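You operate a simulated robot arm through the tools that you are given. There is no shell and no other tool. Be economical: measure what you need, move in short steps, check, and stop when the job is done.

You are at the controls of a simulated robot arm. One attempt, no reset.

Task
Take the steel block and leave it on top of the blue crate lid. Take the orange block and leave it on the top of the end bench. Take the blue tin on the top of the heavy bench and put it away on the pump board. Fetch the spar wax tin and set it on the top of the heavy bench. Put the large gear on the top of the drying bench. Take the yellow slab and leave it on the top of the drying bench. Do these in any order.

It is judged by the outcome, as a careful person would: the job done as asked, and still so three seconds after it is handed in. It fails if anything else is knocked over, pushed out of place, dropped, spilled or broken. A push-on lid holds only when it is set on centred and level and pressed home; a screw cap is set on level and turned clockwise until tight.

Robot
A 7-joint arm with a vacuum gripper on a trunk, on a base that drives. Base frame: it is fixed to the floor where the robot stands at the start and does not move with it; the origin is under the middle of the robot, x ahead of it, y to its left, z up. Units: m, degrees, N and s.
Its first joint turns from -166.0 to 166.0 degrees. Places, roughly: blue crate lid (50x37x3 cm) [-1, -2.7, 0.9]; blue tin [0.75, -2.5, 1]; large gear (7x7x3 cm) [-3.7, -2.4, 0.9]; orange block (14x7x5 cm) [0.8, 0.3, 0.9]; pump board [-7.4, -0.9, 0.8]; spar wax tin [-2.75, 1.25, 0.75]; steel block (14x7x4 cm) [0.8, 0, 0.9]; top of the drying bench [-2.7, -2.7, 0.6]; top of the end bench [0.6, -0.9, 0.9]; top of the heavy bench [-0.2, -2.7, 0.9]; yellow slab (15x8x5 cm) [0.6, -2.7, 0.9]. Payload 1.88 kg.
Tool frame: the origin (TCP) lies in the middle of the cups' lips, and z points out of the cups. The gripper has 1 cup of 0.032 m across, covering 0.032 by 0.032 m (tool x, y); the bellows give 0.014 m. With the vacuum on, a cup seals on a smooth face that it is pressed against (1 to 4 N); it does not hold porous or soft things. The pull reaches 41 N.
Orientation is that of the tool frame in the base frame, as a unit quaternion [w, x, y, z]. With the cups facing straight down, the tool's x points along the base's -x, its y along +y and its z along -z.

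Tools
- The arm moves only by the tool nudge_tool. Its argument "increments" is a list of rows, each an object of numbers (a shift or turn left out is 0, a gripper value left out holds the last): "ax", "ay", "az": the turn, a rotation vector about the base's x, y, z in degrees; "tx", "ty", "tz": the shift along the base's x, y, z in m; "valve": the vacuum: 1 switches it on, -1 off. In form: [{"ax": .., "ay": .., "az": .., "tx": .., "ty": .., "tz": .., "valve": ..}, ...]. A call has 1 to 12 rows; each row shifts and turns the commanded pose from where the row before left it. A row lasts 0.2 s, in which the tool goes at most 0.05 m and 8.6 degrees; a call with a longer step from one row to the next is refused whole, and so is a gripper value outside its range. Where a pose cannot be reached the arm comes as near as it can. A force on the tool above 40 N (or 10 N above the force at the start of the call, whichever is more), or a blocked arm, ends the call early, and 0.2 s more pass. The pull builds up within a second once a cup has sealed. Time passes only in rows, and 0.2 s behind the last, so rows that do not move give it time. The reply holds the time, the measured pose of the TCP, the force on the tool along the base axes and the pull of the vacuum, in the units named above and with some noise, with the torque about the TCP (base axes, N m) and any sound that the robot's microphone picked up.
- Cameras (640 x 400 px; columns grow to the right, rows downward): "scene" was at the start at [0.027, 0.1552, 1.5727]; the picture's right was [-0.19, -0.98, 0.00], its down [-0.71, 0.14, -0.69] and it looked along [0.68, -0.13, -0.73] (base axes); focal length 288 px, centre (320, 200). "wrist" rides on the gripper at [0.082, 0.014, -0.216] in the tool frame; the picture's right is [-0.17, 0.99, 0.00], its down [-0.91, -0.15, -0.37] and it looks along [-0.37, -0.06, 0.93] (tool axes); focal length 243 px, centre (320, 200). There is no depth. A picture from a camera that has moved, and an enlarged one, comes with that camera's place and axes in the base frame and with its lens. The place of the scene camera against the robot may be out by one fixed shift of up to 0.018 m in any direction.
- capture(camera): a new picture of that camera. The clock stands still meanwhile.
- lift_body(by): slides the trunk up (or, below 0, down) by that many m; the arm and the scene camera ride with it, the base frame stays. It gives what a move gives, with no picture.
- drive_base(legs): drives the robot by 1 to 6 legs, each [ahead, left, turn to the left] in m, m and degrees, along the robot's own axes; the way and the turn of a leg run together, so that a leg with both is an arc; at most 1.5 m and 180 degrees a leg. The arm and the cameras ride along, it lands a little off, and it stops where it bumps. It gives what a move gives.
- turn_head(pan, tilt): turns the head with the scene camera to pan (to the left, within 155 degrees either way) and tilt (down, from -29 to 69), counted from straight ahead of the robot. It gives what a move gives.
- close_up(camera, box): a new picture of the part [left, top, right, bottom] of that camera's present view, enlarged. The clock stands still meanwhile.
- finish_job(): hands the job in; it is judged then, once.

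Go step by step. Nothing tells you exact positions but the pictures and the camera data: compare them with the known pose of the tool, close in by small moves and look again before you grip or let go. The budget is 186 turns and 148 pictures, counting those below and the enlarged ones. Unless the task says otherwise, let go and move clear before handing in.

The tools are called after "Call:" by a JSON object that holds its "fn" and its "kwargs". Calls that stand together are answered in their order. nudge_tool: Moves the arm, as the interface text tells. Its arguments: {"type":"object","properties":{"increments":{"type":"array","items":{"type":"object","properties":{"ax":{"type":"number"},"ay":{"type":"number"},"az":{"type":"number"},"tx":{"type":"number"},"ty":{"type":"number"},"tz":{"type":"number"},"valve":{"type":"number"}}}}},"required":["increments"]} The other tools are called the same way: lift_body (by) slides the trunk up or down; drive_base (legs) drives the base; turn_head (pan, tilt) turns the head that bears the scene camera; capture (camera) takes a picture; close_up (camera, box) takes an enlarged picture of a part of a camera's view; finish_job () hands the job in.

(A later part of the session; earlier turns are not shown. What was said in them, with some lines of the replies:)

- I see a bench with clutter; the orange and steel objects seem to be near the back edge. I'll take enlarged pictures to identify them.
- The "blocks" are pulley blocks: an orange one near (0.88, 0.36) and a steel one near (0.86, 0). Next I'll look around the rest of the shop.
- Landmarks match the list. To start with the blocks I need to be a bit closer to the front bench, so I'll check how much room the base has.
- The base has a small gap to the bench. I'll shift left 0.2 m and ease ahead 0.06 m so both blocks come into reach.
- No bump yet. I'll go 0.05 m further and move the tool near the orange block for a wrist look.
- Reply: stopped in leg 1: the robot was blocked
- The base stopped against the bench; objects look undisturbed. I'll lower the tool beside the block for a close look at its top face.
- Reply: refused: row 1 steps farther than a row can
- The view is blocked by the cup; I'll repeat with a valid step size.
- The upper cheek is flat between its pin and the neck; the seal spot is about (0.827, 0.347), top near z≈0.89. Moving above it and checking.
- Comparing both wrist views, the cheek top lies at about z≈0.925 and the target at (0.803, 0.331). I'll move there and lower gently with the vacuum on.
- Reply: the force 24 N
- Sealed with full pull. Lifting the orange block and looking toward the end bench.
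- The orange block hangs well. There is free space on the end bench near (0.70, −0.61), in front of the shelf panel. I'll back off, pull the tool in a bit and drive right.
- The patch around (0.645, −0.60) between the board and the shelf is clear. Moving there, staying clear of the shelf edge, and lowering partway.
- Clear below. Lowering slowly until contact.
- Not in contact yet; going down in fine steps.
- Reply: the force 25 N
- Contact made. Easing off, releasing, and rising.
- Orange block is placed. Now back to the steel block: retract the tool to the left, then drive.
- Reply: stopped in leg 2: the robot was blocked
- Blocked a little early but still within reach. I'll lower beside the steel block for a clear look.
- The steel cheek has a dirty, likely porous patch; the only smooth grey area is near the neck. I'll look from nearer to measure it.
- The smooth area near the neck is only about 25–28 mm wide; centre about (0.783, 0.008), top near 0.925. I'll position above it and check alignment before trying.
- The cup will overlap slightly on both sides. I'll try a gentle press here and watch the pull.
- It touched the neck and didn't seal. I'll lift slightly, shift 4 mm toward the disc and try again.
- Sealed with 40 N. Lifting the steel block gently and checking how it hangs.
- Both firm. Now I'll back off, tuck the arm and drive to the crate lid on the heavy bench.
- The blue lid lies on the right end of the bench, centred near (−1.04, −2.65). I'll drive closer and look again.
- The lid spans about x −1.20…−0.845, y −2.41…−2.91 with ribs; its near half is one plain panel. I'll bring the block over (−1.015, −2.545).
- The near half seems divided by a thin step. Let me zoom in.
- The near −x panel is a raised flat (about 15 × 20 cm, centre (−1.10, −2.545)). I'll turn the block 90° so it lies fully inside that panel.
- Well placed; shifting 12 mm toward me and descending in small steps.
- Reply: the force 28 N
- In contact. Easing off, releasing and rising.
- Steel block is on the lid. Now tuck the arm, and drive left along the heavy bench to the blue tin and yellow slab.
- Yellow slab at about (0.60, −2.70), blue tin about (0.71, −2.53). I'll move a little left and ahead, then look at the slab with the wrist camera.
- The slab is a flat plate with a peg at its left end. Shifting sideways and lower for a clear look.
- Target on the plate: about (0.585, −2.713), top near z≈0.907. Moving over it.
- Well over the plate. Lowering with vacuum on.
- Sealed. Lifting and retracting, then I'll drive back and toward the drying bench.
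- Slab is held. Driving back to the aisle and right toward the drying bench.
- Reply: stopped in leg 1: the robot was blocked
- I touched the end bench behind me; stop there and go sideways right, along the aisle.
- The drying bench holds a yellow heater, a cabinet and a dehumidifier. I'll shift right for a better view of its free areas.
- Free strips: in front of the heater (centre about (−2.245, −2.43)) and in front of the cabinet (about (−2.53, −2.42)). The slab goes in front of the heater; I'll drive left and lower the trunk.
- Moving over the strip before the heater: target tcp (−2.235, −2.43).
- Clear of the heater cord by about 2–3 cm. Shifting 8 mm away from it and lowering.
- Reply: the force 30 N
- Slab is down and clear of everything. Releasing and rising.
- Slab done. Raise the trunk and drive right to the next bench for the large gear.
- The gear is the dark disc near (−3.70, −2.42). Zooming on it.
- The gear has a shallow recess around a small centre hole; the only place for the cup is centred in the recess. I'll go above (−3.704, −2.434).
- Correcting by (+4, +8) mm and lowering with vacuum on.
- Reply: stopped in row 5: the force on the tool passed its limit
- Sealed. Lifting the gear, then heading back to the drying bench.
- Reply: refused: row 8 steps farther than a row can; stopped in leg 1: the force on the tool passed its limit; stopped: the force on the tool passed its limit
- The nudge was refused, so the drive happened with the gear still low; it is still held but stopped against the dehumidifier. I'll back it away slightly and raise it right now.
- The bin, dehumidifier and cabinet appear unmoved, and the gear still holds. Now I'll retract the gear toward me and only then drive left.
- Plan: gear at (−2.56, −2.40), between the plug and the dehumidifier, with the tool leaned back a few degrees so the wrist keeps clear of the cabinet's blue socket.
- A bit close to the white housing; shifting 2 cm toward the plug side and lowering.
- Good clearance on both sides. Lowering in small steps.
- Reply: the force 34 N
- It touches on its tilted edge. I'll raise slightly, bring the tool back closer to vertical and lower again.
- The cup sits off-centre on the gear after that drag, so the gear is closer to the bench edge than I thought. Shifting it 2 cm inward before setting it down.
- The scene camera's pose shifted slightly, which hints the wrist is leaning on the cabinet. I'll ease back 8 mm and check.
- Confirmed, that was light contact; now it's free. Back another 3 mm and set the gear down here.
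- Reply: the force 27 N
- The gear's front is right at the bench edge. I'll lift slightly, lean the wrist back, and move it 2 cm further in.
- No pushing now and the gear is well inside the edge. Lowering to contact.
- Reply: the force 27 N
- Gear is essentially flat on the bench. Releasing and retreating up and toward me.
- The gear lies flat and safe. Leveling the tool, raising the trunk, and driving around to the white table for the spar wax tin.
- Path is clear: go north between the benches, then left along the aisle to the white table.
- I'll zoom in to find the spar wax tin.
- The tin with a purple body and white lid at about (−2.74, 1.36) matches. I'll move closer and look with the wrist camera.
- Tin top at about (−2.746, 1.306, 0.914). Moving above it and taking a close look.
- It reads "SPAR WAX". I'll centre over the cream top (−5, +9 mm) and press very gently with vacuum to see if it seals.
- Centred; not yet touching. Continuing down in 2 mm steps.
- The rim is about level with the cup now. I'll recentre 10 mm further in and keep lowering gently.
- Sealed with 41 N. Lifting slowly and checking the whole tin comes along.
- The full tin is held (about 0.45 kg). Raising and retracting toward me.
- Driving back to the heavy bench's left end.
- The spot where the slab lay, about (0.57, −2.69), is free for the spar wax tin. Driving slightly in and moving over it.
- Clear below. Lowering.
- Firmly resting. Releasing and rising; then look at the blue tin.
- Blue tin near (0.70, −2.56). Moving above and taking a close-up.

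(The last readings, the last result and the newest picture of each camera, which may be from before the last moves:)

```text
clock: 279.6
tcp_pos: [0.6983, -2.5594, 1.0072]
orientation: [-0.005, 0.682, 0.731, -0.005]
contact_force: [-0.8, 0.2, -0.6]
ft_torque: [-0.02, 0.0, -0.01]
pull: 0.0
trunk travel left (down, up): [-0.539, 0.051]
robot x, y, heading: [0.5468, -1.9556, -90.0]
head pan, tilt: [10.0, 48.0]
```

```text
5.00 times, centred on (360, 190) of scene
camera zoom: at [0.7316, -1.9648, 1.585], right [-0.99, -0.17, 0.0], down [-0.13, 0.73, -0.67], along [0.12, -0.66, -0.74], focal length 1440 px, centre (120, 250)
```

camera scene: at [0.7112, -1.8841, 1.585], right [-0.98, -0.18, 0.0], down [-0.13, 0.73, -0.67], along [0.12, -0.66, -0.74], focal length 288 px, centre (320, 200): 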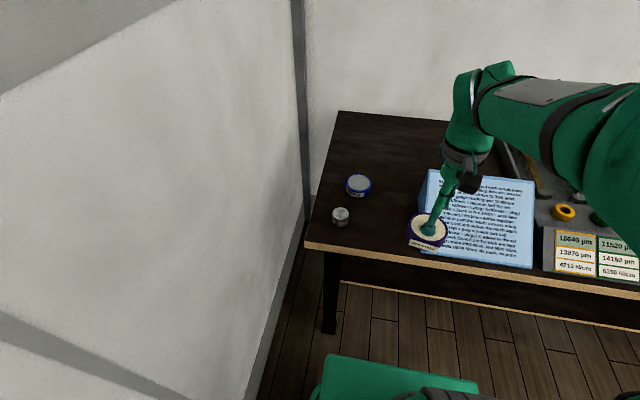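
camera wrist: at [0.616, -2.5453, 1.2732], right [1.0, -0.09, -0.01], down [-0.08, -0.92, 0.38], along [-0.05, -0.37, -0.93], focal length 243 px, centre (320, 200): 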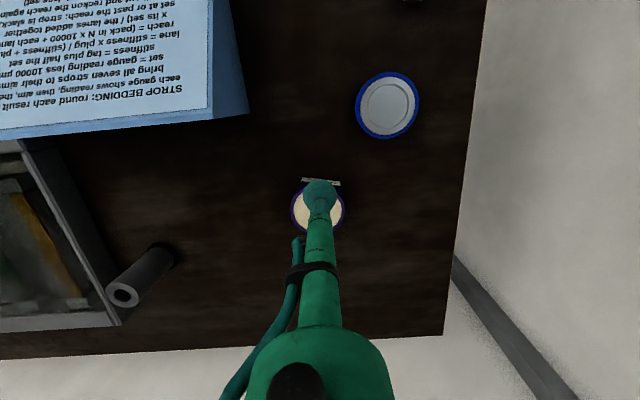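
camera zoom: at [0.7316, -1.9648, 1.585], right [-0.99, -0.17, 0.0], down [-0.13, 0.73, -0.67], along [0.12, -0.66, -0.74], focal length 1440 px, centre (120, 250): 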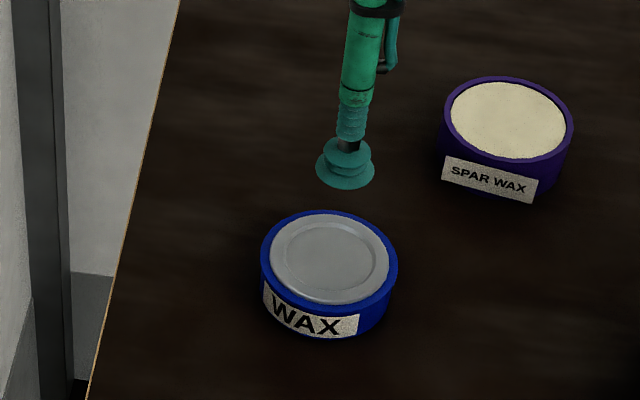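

The blue tin has a flat metal lid. Centring (+7 mm in y) and lowering with vacuum on.

Call:
{"fn": "nudge_tool", "kwargs": {"increments": [{"tx": 0.001, "ty": 0.007, "tz": -0.03, "valve": 1}, {"tz": -0.02}, {"tz": -0.008}, {"tz": -0.004}, {"tz": -0.003}, {}]}}

Call:
{"fn": "close_up", "kwargs": {"camera": "wrist", "box": [240, 130, 400, 230]}}

```text
clock: 281.0
tcp_pos: [0.7009, -2.5529, 0.9421]
orientation: [-0.005, 0.682, 0.732, -0.003]
contact_force: [-0.9, 0.4, 0.6]
ft_torque: [-0.01, 0.01, -0.03]
pull: 0.0
trunk travel left (down, up): [-0.539, 0.051]
robot x, y, heading: [0.5431, -1.9507, -90.1]
head pan, tilt: [10.0, 48.0]
```

```text
4.00 times, centred on (320, 180) of wrist
camera zoom: at [0.7126, -2.4704, 1.1577], right [1.0, -0.1, -0.01], down [-0.08, -0.92, 0.38], along [-0.05, -0.37, -0.93], focal length 970 px, centre (320, 280)
```

zoom: 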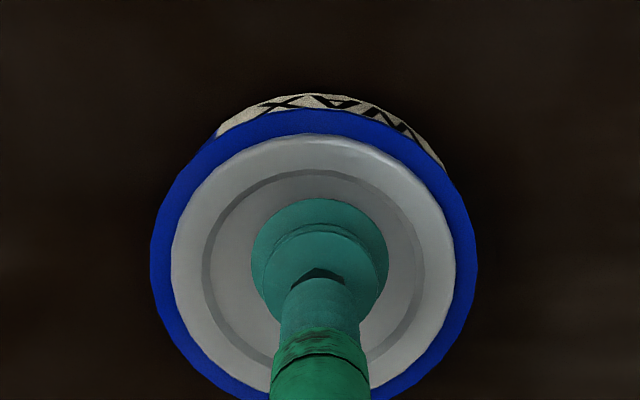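

Well centred; continuing down.

Call:
{"fn": "nudge_tool", "kwargs": {"increments": [{"tz": -0.003, "ty": 0.001}, {"tz": -0.003}, {"tz": -0.002}, {"tz": -0.002}, {}]}}

```text
clock: 282.2
tcp_pos: [0.7002, -2.5524, 0.9344]
orientation: [-0.003, 0.681, 0.732, -0.005]
contact_force: [-1.3, 2.7, 5.3]
ft_torque: [-0.01, -0.25, 0.0]
pull: 40.8
trunk travel left (down, up): [-0.539, 0.051]
robot x, y, heading: [0.5421, -1.9498, -90.2]
head pan, tilt: [10.0, 48.0]
```

Sealed. Lifting slowly and checking that tin and lid come together.

Call:
{"fn": "nudge_tool", "kwargs": {"increments": [{"tz": 0.004}, {"tz": 0.01}, {"tz": 0.03}, {"tz": 0.04}, {}]}}

Call:
{"fn": "close_up", "kwargs": {"camera": "scene", "box": [310, 130, 430, 230]}}

```text
clock: 283.4
tcp_pos: [0.7004, -2.5519, 1.0148]
orientation: [-0.004, 0.682, 0.732, -0.004]
contact_force: [0.3, 0.0, -3.0]
ft_torque: [0.05, -0.02, 0.0]
pull: 40.7
trunk travel left (down, up): [-0.539, 0.051]
robot x, y, heading: [0.5474, -1.9516, -90.0]
head pan, tilt: [10.0, 48.0]
```

```text
4.00 times, centred on (370, 180) of scene
camera zoom: at [0.7316, -1.9648, 1.585], right [-0.99, -0.17, 0.0], down [-0.13, 0.73, -0.67], along [0.12, -0.66, -0.74], focal length 1152 px, centre (120, 280)
```

zoom: 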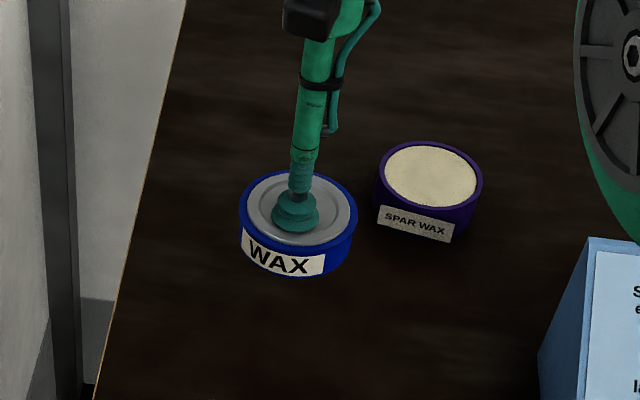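

Tin and lid are together. Raise, retract, then drive into the aisle and turn west.

Call:
{"fn": "nudge_tool", "kwargs": {"increments": [{"tz": 0.045}, {"tz": 0.045}, {"tz": 0.02, "ty": 0.03}, {"ty": 0.04, "tx": -0.02}, {"ty": 0.04, "tx": -0.02}, {"ty": 0.04, "tx": -0.025}, {"ty": 0.03, "tx": -0.03}, {"tx": -0.04}, {"tx": -0.02}]}}

```text
clock: 285.4
tcp_pos: [0.5428, -2.3717, 1.1282]
orientation: [-0.006, 0.681, 0.732, -0.005]
contact_force: [0.1, -0.8, -4.9]
ft_torque: [0.07, 0.0, -0.02]
pull: 40.7
trunk travel left (down, up): [-0.539, 0.051]
robot x, y, heading: [0.5454, -1.956, -90.1]
head pan, tilt: [10.0, 48.0]
```

Call:
{"fn": "drive_base", "kwargs": {"legs": [[0, -1.1, 0], [-0.28, 0, 0], [0, 0, -90], [1.5, 0, 0], [1.5, 0, 0]]}}

Call:
{"fn": "turn_head", "kwargs": {"pan": 5, "tilt": 20}}

Call:
{"fn": "capture", "kwargs": {"camera": "scene"}}

```text
clock: 310.5
tcp_pos: [-4.0168, -1.7887, 1.1276]
orientation: [-0.006, 0.999, 0.05, 0.0]
contact_force: [-0.1, -0.3, -3.8]
ft_torque: [-0.01, -0.01, 0.01]
pull: 41.1
trunk travel left (down, up): [-0.539, 0.051]
robot x, y, heading: [-3.5956, -1.7771, -178.7]
head pan, tilt: [10.0, 48.0]
```

```text
clock: 311.4
tcp_pos: [-4.0162, -1.7882, 1.1278]
orientation: [-0.006, 0.999, 0.049, 0.0]
contact_force: [0.2, -0.3, -4.1]
ft_torque: [-0.01, -0.05, 0.03]
pull: 40.4
trunk travel left (down, up): [-0.539, 0.051]
robot x, y, heading: [-3.5913, -1.7811, -178.3]
head pan, tilt: [5.0, 20.0]
```

```text
45 pictures are left
camera scene: at [-3.6162, -1.9451, 1.6278], right [-0.11, 0.99, 0.0], down [0.34, 0.04, -0.94], along [-0.93, -0.11, -0.34], focal length 288 px, centre (320, 200)
```

scene: 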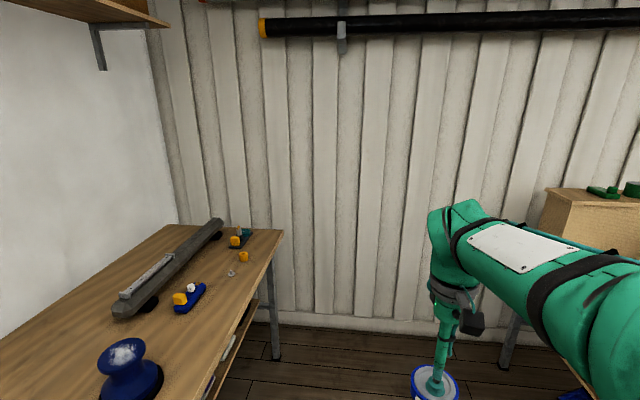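

The wall here is at x≈−5.4 and the pump board (−7.4, −0.9) must be in the room beyond the doorway seen north of the shelf. I'll reverse, go round the middle bench, and along the aisle toward that doorway.

Call:
{"fn": "drive_base", "kwargs": {"legs": [[-1.5, 0, -1.3], [-1.5, 0, 0], [-0.1, 0, 0], [0, -1.1, 0], [0, -1.0, 0]]}}

```text
clock: 336.7
tcp_pos: [-0.9017, 0.3637, 1.1267]
orientation: [-0.006, 1.0, 0.027, 0.0]
contact_force: [0.2, -0.7, -4.3]
ft_torque: [-0.02, -0.05, 0.0]
pull: 41.1
trunk travel left (down, up): [-0.539, 0.051]
robot x, y, heading: [-0.4818, 0.3517, 179.0]
head pan, tilt: [5.0, 20.0]
```

Call:
{"fn": "drive_base", "kwargs": {"legs": [[1.5, 0, 1], [1.5, 0, 0], [0.9, 0, 0]]}}

Call:
{"fn": "turn_head", "kwargs": {"pan": -50, "tilt": 25}}

Call:
{"fn": "capture", "kwargs": {"camera": "scene"}}

```text
clock: 355.4
tcp_pos: [-4.7953, 0.3456, 1.1258]
orientation: [-0.007, 0.999, 0.042, 0.001]
contact_force: [-0.2, 0.3, -4.0]
ft_torque: [0.0, -0.02, -0.01]
pull: 40.8
trunk travel left (down, up): [-0.539, 0.051]
robot x, y, heading: [-4.3785, 0.3493, -179.4]
head pan, tilt: [5.0, 20.0]
```

```text
clock: 356.7
tcp_pos: [-4.7958, 0.3445, 1.1271]
orientation: [-0.006, 0.999, 0.041, 0.001]
contact_force: [0.5, -0.1, -3.6]
ft_torque: [-0.01, -0.01, 0.02]
pull: 41.0
trunk travel left (down, up): [-0.539, 0.051]
robot x, y, heading: [-4.3759, 0.3497, -179.3]
head pan, tilt: [-50.0, 25.0]
```

```text
44 pictures are left
camera scene: at [-4.3651, 0.2614, 1.6198], right [0.76, 0.65, 0.0], down [0.28, -0.32, -0.91], along [-0.59, 0.69, -0.42], focal length 288 px, centre (320, 200)
```

scene: 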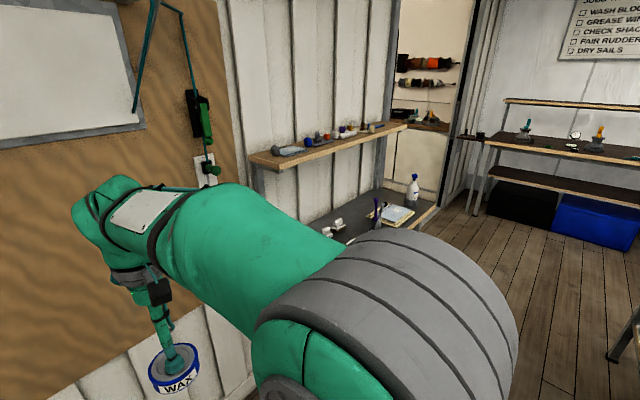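

The doorway is further north, past the wall shelf/desk. I'll check the lane between the desk and the white table.

Call:
{"fn": "turn_head", "kwargs": {"pan": -95, "tilt": 40}}

Call:
{"fn": "capture", "kwargs": {"camera": "scene"}}

```text
clock: 357.8
tcp_pos: [-4.7955, 0.3461, 1.1275]
orientation: [-0.006, 0.999, 0.042, 0.0]
contact_force: [0.1, 0.4, -4.0]
ft_torque: [-0.05, -0.05, -0.01]
pull: 40.5
trunk travel left (down, up): [-0.539, 0.051]
robot x, y, heading: [-4.3767, 0.3482, -179.0]
head pan, tilt: [-95.0, 40.0]
```

```text
43 pictures are left
camera scene: at [-4.2987, 0.2763, 1.5965], right [1.0, -0.08, 0.0], down [-0.05, -0.64, -0.77], along [0.06, 0.76, -0.64], focal length 288 px, centre (320, 200)
```

scene: 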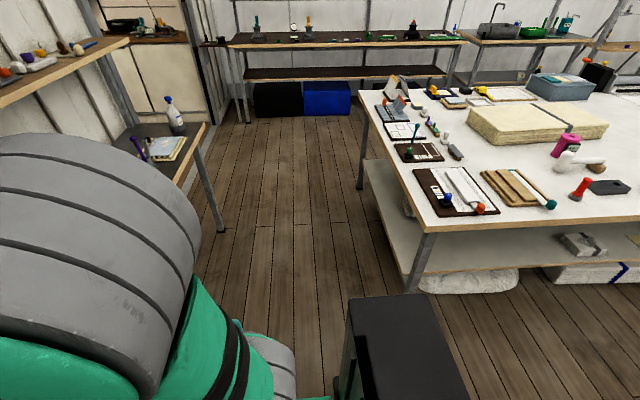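

The lane (x −4.9…−3.87) is about 1 m wide and the doorway is at x≈−5.33, y≈2.3…3.6. Turning north, driving up, then turning west and looking.

Call:
{"fn": "drive_base", "kwargs": {"legs": [[0, 0, -91], [1.5, 0, 0], [1.05, 0, 0], [0, 0, 90]]}}

Call:
{"fn": "turn_head", "kwargs": {"pan": 8, "tilt": 25}}

Call:
{"fn": "capture", "kwargs": {"camera": "scene"}}

```text
clock: 378.1
tcp_pos: [-4.7594, 2.8976, 1.1265]
orientation: [-0.006, 0.999, 0.051, 0.0]
contact_force: [0.7, 0.2, -3.7]
ft_torque: [0.01, -0.08, 0.03]
pull: 40.4
trunk travel left (down, up): [-0.539, 0.051]
robot x, y, heading: [-4.3414, 2.9106, -178.0]
head pan, tilt: [-95.0, 40.0]
```

```text
clock: 379.9
tcp_pos: [-4.7603, 2.8986, 1.1266]
orientation: [-0.006, 0.999, 0.052, 0.001]
contact_force: [0.2, 0.3, -3.9]
ft_torque: [-0.01, -0.06, 0.02]
pull: 40.8
trunk travel left (down, up): [-0.539, 0.051]
robot x, y, heading: [-4.341, 2.9083, -178.4]
head pan, tilt: [8.0, 25.0]
```

```text
42 pictures are left
camera scene: at [-4.3585, 2.7377, 1.6198], right [-0.17, 0.99, 0.0], down [0.42, 0.07, -0.91], along [-0.89, -0.15, -0.42], focal length 288 px, centre (320, 200)
```

scene: 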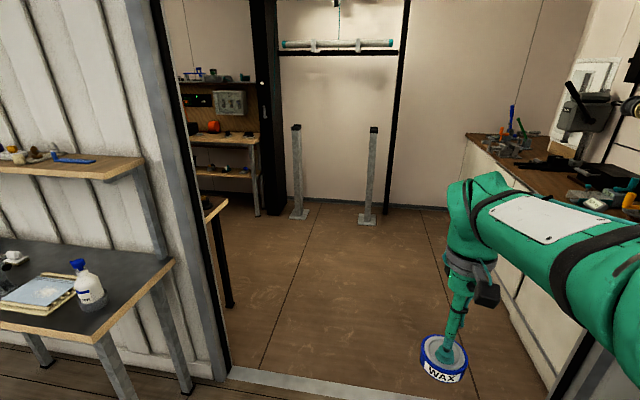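

The doorway is clear; beyond is a room with a lane leading south between two benches. Driving through, turning south, and looking.

Call:
{"fn": "drive_base", "kwargs": {"legs": [[1.1, 0, -1], [1.05, 0, 0], [0, 0, 89]]}}

Call:
{"fn": "turn_head", "kwargs": {"pan": 0, "tilt": 25}}

Call:
{"fn": "capture", "kwargs": {"camera": "scene"}}

```text
clock: 394.2
tcp_pos: [-6.4724, 2.4382, 1.1266]
orientation: [-0.004, 0.678, 0.735, -0.003]
contact_force: [-0.3, -0.1, -3.9]
ft_torque: [0.06, 0.01, -0.05]
pull: 40.4
trunk travel left (down, up): [-0.539, 0.051]
robot x, y, heading: [-6.4769, 2.8582, -89.1]
head pan, tilt: [8.0, 25.0]
```

```text
clock: 394.9
tcp_pos: [-6.4722, 2.4382, 1.1267]
orientation: [-0.005, 0.677, 0.736, -0.004]
contact_force: [-0.3, 0.1, -4.2]
ft_torque: [0.06, 0.01, 0.02]
pull: 40.6
trunk travel left (down, up): [-0.539, 0.051]
robot x, y, heading: [-6.4782, 2.8586, -89.3]
head pan, tilt: [0.0, 25.0]
```

```text
41 pictures are left
camera scene: at [-6.3024, 2.8344, 1.6198], right [-1.0, -0.01, 0.0], down [0.0, 0.42, -0.91], along [0.01, -0.91, -0.42], focal length 288 px, centre (320, 200)
```

scene: 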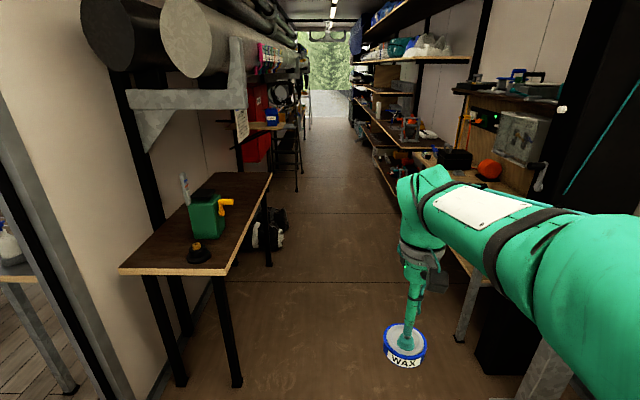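

A long corridor with benches on the right; the pump board should be at y≈−0.9 on that side. Driving south along the middle and looking right.

Call:
{"fn": "drive_base", "kwargs": {"legs": [[1.5, 0, -1], [1.4, 0, 0]]}}

Call:
{"fn": "turn_head", "kwargs": {"pan": -40, "tilt": 30}}

Call:
{"fn": "capture", "kwargs": {"camera": "scene"}}

```text
clock: 409.1
tcp_pos: [-6.5397, -0.4889, 1.1271]
orientation: [-0.005, 0.692, 0.722, -0.004]
contact_force: [-0.1, -0.8, -4.2]
ft_torque: [0.07, -0.01, 0.0]
pull: 40.8
trunk travel left (down, up): [-0.539, 0.051]
robot x, y, heading: [-6.5227, -0.0678, -91.6]
head pan, tilt: [0.0, 25.0]
```

```text
clock: 410.1
tcp_pos: [-6.5399, -0.4866, 1.1266]
orientation: [-0.004, 0.692, 0.722, -0.004]
contact_force: [-0.6, -0.3, -3.5]
ft_torque: [0.05, 0.0, 0.02]
pull: 40.3
trunk travel left (down, up): [-0.539, 0.051]
robot x, y, heading: [-6.5294, -0.068, -91.4]
head pan, tilt: [-40.0, 30.0]
```

```text
40 pictures are left
camera scene: at [-6.4121, -0.0746, 1.6118], right [-0.75, 0.66, 0.0], down [0.33, 0.37, -0.87], along [-0.57, -0.65, -0.5], focal length 288 px, centre (320, 200)
```

scene: 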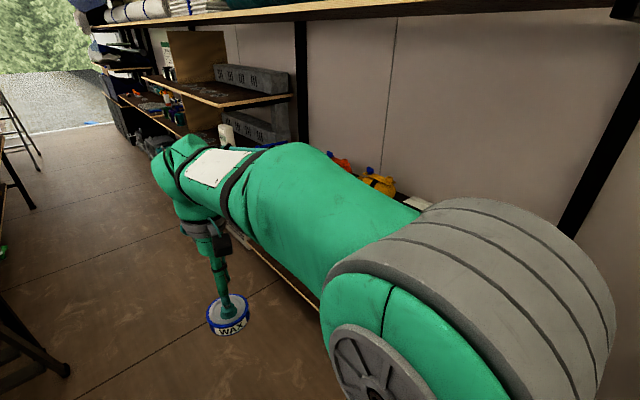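

Bench front edge here is at about x≈−6.83. I'll tuck the tool in, move to y≈−0.9, then turn to face the bench.

Call:
{"fn": "nudge_tool", "kwargs": {"increments": [{"ty": 0.04}, {"ty": 0.04}, {"ty": 0.03}, {}]}}

Call:
{"fn": "drive_base", "kwargs": {"legs": [[0.8, 0.1, 0], [0, 0, -88]]}}

Call:
{"fn": "turn_head", "kwargs": {"pan": 8, "tilt": 40}}

Call:
{"fn": "capture", "kwargs": {"camera": "scene"}}

```text
clock: 411.1
tcp_pos: [-6.5376, -0.3749, 1.1268]
orientation: [-0.005, 0.692, 0.722, -0.003]
contact_force: [0.1, 0.1, -3.0]
ft_torque: [0.06, 0.0, 0.01]
pull: 40.5
trunk travel left (down, up): [-0.539, 0.051]
robot x, y, heading: [-6.5247, -0.0676, -91.7]
head pan, tilt: [-40.0, 30.0]
```

```text
clock: 419.1
tcp_pos: [-6.7544, -0.8655, 1.1262]
orientation: [-0.007, 0.999, 0.051, 0.0]
contact_force: [0.2, 1.0, -3.7]
ft_torque: [0.01, -0.04, 0.03]
pull: 40.1
trunk travel left (down, up): [-0.539, 0.051]
robot x, y, heading: [-6.4495, -0.8601, -178.5]
head pan, tilt: [-40.0, 30.0]
```

```text
clock: 420.3
tcp_pos: [-6.7549, -0.8653, 1.1261]
orientation: [-0.007, 0.999, 0.051, 0.0]
contact_force: [0.9, -0.3, -3.3]
ft_torque: [0.01, -0.06, 0.0]
pull: 39.8
trunk travel left (down, up): [-0.539, 0.051]
robot x, y, heading: [-6.4466, -0.8607, -178.4]
head pan, tilt: [8.0, 40.0]
```

```text
39 pictures are left
camera scene: at [-6.4588, -1.031, 1.5965], right [-0.17, 0.99, 0.0], down [0.63, 0.11, -0.77], along [-0.76, -0.13, -0.64], focal length 288 px, centre (320, 200)
```

scene: 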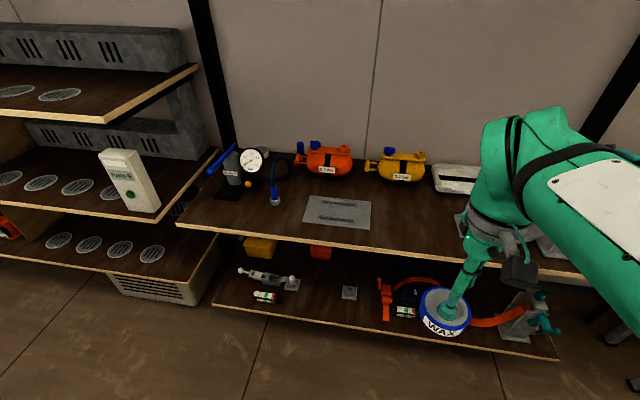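

The brown board carrying pumps and gauges, centred near (−7.4, −0.9), is the pump board; there is free space right of the grey plate near (−7.29, −0.82). Driving closer and reaching over it.

Call:
{"fn": "drive_base", "kwargs": {"legs": [[0.22, 0, 0]]}}

Call:
{"fn": "nudge_tool", "kwargs": {"increments": [{"tx": -0.045}, {"tx": -0.045}, {"tx": -0.045}, {"tx": -0.045}, {"tx": -0.04, "ty": 0.02}, {"ty": 0.025, "tx": -0.03}]}}

Call:
{"fn": "capture", "kwargs": {"camera": "wrist"}}

Call:
{"fn": "capture", "kwargs": {"camera": "scene"}}

```text
clock: 422.0
tcp_pos: [-6.9775, -0.872, 1.1257]
orientation: [-0.007, 0.999, 0.049, 0.001]
contact_force: [-0.6, 0.9, -3.9]
ft_torque: [-0.04, -0.07, 0.01]
pull: 41.1
trunk travel left (down, up): [-0.539, 0.051]
robot x, y, heading: [-6.6673, -0.8705, -178.6]
head pan, tilt: [8.0, 40.0]
```

```text
clock: 423.4
tcp_pos: [-7.2259, -0.8258, 1.1275]
orientation: [-0.006, 0.999, 0.049, 0.001]
contact_force: [-0.5, -0.3, -4.4]
ft_torque: [-0.01, -0.03, -0.03]
pull: 41.2
trunk travel left (down, up): [-0.539, 0.051]
robot x, y, heading: [-6.6692, -0.8687, -178.5]
head pan, tilt: [8.0, 40.0]
```

```text
38 pictures are left
camera wrist: at [-7.1422, -0.8339, 1.3427], right [-0.07, -1.0, -0.01], down [-0.93, 0.06, 0.37], along [-0.37, 0.04, -0.93], focal length 243 px, centre (320, 200)
```

wrist: 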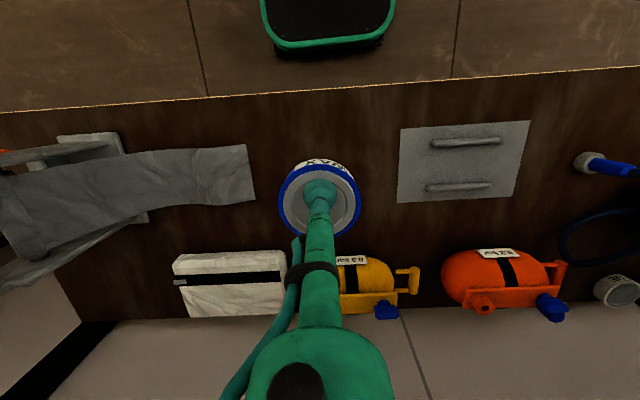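

```text
37 pictures are left
camera scene: at [-6.6809, -1.0369, 1.5965], right [-0.16, 0.99, 0.0], down [0.63, 0.11, -0.77], along [-0.76, -0.13, -0.64], focal length 288 px, centre (320, 200)
```

scene: 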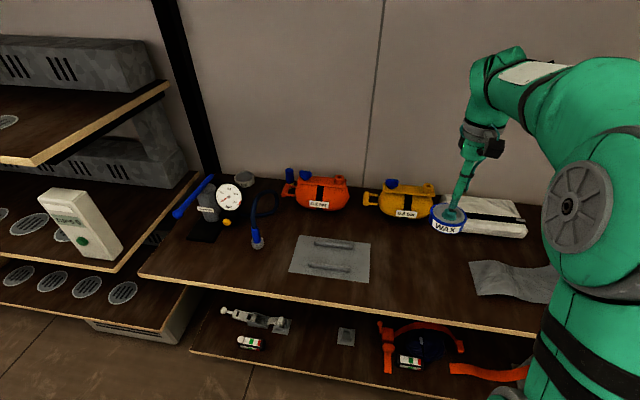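

The free patch right below, between the grey plate and the cloth, is about 25 cm wide. Lowering the tin there.

Call:
{"fn": "nudge_tool", "kwargs": {"increments": [{"tx": -0.015, "tz": -0.04}, {"tz": -0.045}, {"tz": -0.045}, {"tz": -0.045}, {"tz": -0.03}]}}

Call:
{"fn": "capture", "kwargs": {"camera": "wrist"}}

Call:
{"fn": "close_up", "kwargs": {"camera": "scene", "box": [340, 140, 540, 320]}}

```text
clock: 424.6
tcp_pos: [-7.2421, -0.8245, 0.9228]
orientation: [-0.006, 0.999, 0.048, 0.001]
contact_force: [0.4, 0.1, -3.9]
ft_torque: [0.01, -0.05, 0.0]
pull: 40.7
trunk travel left (down, up): [-0.539, 0.051]
robot x, y, heading: [-6.6693, -0.87, -178.9]
head pan, tilt: [8.0, 40.0]
```

```text
36 pictures are left
camera wrist: at [-7.1576, -0.8326, 1.1382], right [-0.07, -1.0, -0.01], down [-0.93, 0.06, 0.38], along [-0.37, 0.04, -0.93], focal length 243 px, centre (320, 200)
```

wrist: 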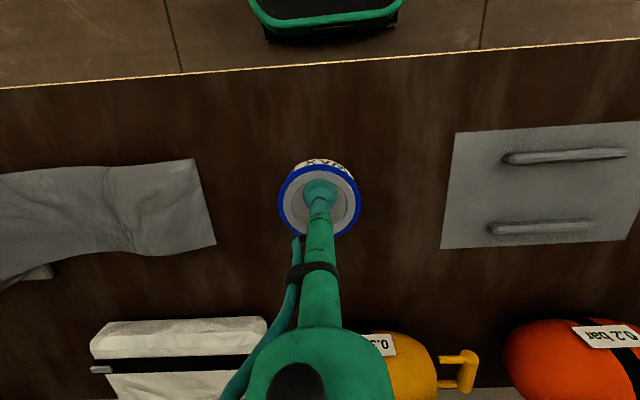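

```text
2.22 times, centred on (440, 230) of scene
camera zoom: at [-6.6809, -1.037, 1.5965], right [-0.16, 0.99, 0.0], down [0.63, 0.11, -0.77], along [-0.76, -0.13, -0.64], focal length 640 px, centre (53, 133)
```

zoom: 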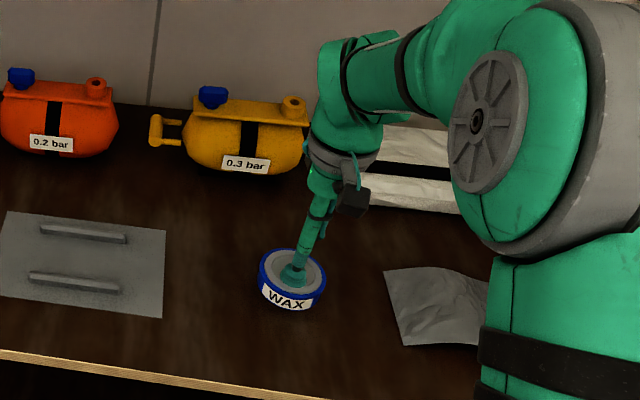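

Good position. Lowering to contact.

Call:
{"fn": "nudge_tool", "kwargs": {"increments": [{"tz": -0.025}, {"tz": -0.01}, {"tz": -0.006}, {"tz": -0.005}, {"tz": -0.004}, {"tz": -0.004}]}}

```text
clock: 426.0
tcp_pos: [-7.2411, -0.8243, 0.8707]
orientation: [-0.006, 0.999, 0.05, -0.003]
contact_force: [5.5, 5.3, 32.6]
ft_torque: [-0.24, 0.41, -0.19]
pull: 40.9
trunk travel left (down, up): [-0.539, 0.051]
robot x, y, heading: [-6.6675, -0.8681, -178.5]
head pan, tilt: [8.0, 40.0]
```

Contact. Easing off, releasing and rising.

Call:
{"fn": "nudge_tool", "kwargs": {"increments": [{"tz": 0.004, "valve": -1}, {}, {}, {"tz": 0.01}, {"tz": 0.03}, {"tz": 0.045}, {"tz": 0.045}, {"tz": 0.045}, {"tx": 0.045}, {"tx": 0.045}, {"tx": 0.045}]}}

Call:
{"fn": "close_up", "kwargs": {"camera": "scene", "box": [340, 140, 540, 320]}}

```text
clock: 428.4
tcp_pos: [-7.107, -0.8258, 1.0459]
orientation: [-0.006, 0.999, 0.05, 0.0]
contact_force: [-0.5, -0.2, -0.2]
ft_torque: [-0.02, 0.02, 0.02]
pull: 0.0
trunk travel left (down, up): [-0.539, 0.051]
robot x, y, heading: [-6.6677, -0.8683, -178.5]
head pan, tilt: [8.0, 40.0]
```

```text
2.22 times, centred on (440, 230) of scene
camera zoom: at [-6.6804, -1.0371, 1.5965], right [-0.17, 0.99, 0.0], down [0.63, 0.11, -0.77], along [-0.76, -0.13, -0.64], focal length 640 px, centre (53, 133)
```

zoom: 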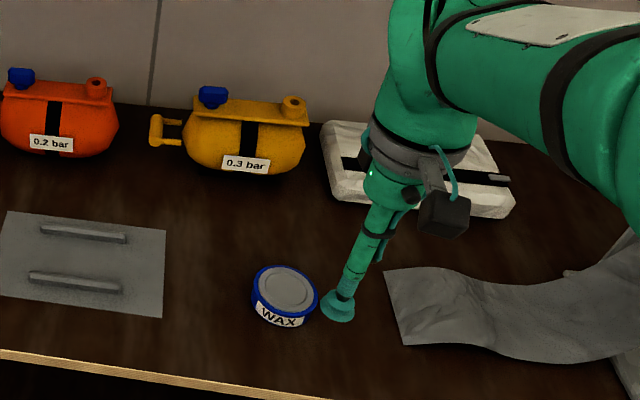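

The blue tin stands on the pump board with the tool clear of it. All six items are placed, so I'm handing in.

Call:
{"fn": "finish_job", "kwargs": {}}

```text
The job is handed in.
```

All six items are where you asked, and I handed the job in with the tool clear.

- **Steel block:** on the blue crate lid, on the raised near panel.
- **Orange block:** on the end bench, in front of the shelf.
- **Yellow slab:** on the drying bench, in front of the yellow heater.
- **Large gear:** on the drying bench, in front of the cabinet.
- **Spar wax tin:** on the heavy bench, where the slab had been.
- **Blue tin:** on the pump board. I took that to be the brown board with the pumps and gauges, in the corridor through the doorway.

Four contacts along the way could matter:

- **Gear drag:** a tool move was refused and the drive after it still ran. The gear was dragged off its bench and over to the drying bench, where it was stopped, I think by the dehumidifier. It stayed on the cup, but the seal slipped off-centre.
- **Dehumidifier, bin and cabinet:** in the pictures after that bump they looked unmoved, to within about a centimetre.
- **Gear's old bench:** I only saw part of it again, from a distance. The green-handled tool there still looked upright.
- **Other touches:** the base bumped the front bench twice and the end bench once, and the wrist leaned lightly on the cabinet. I saw nothing shift, but I did not go back to check the end bench closely.
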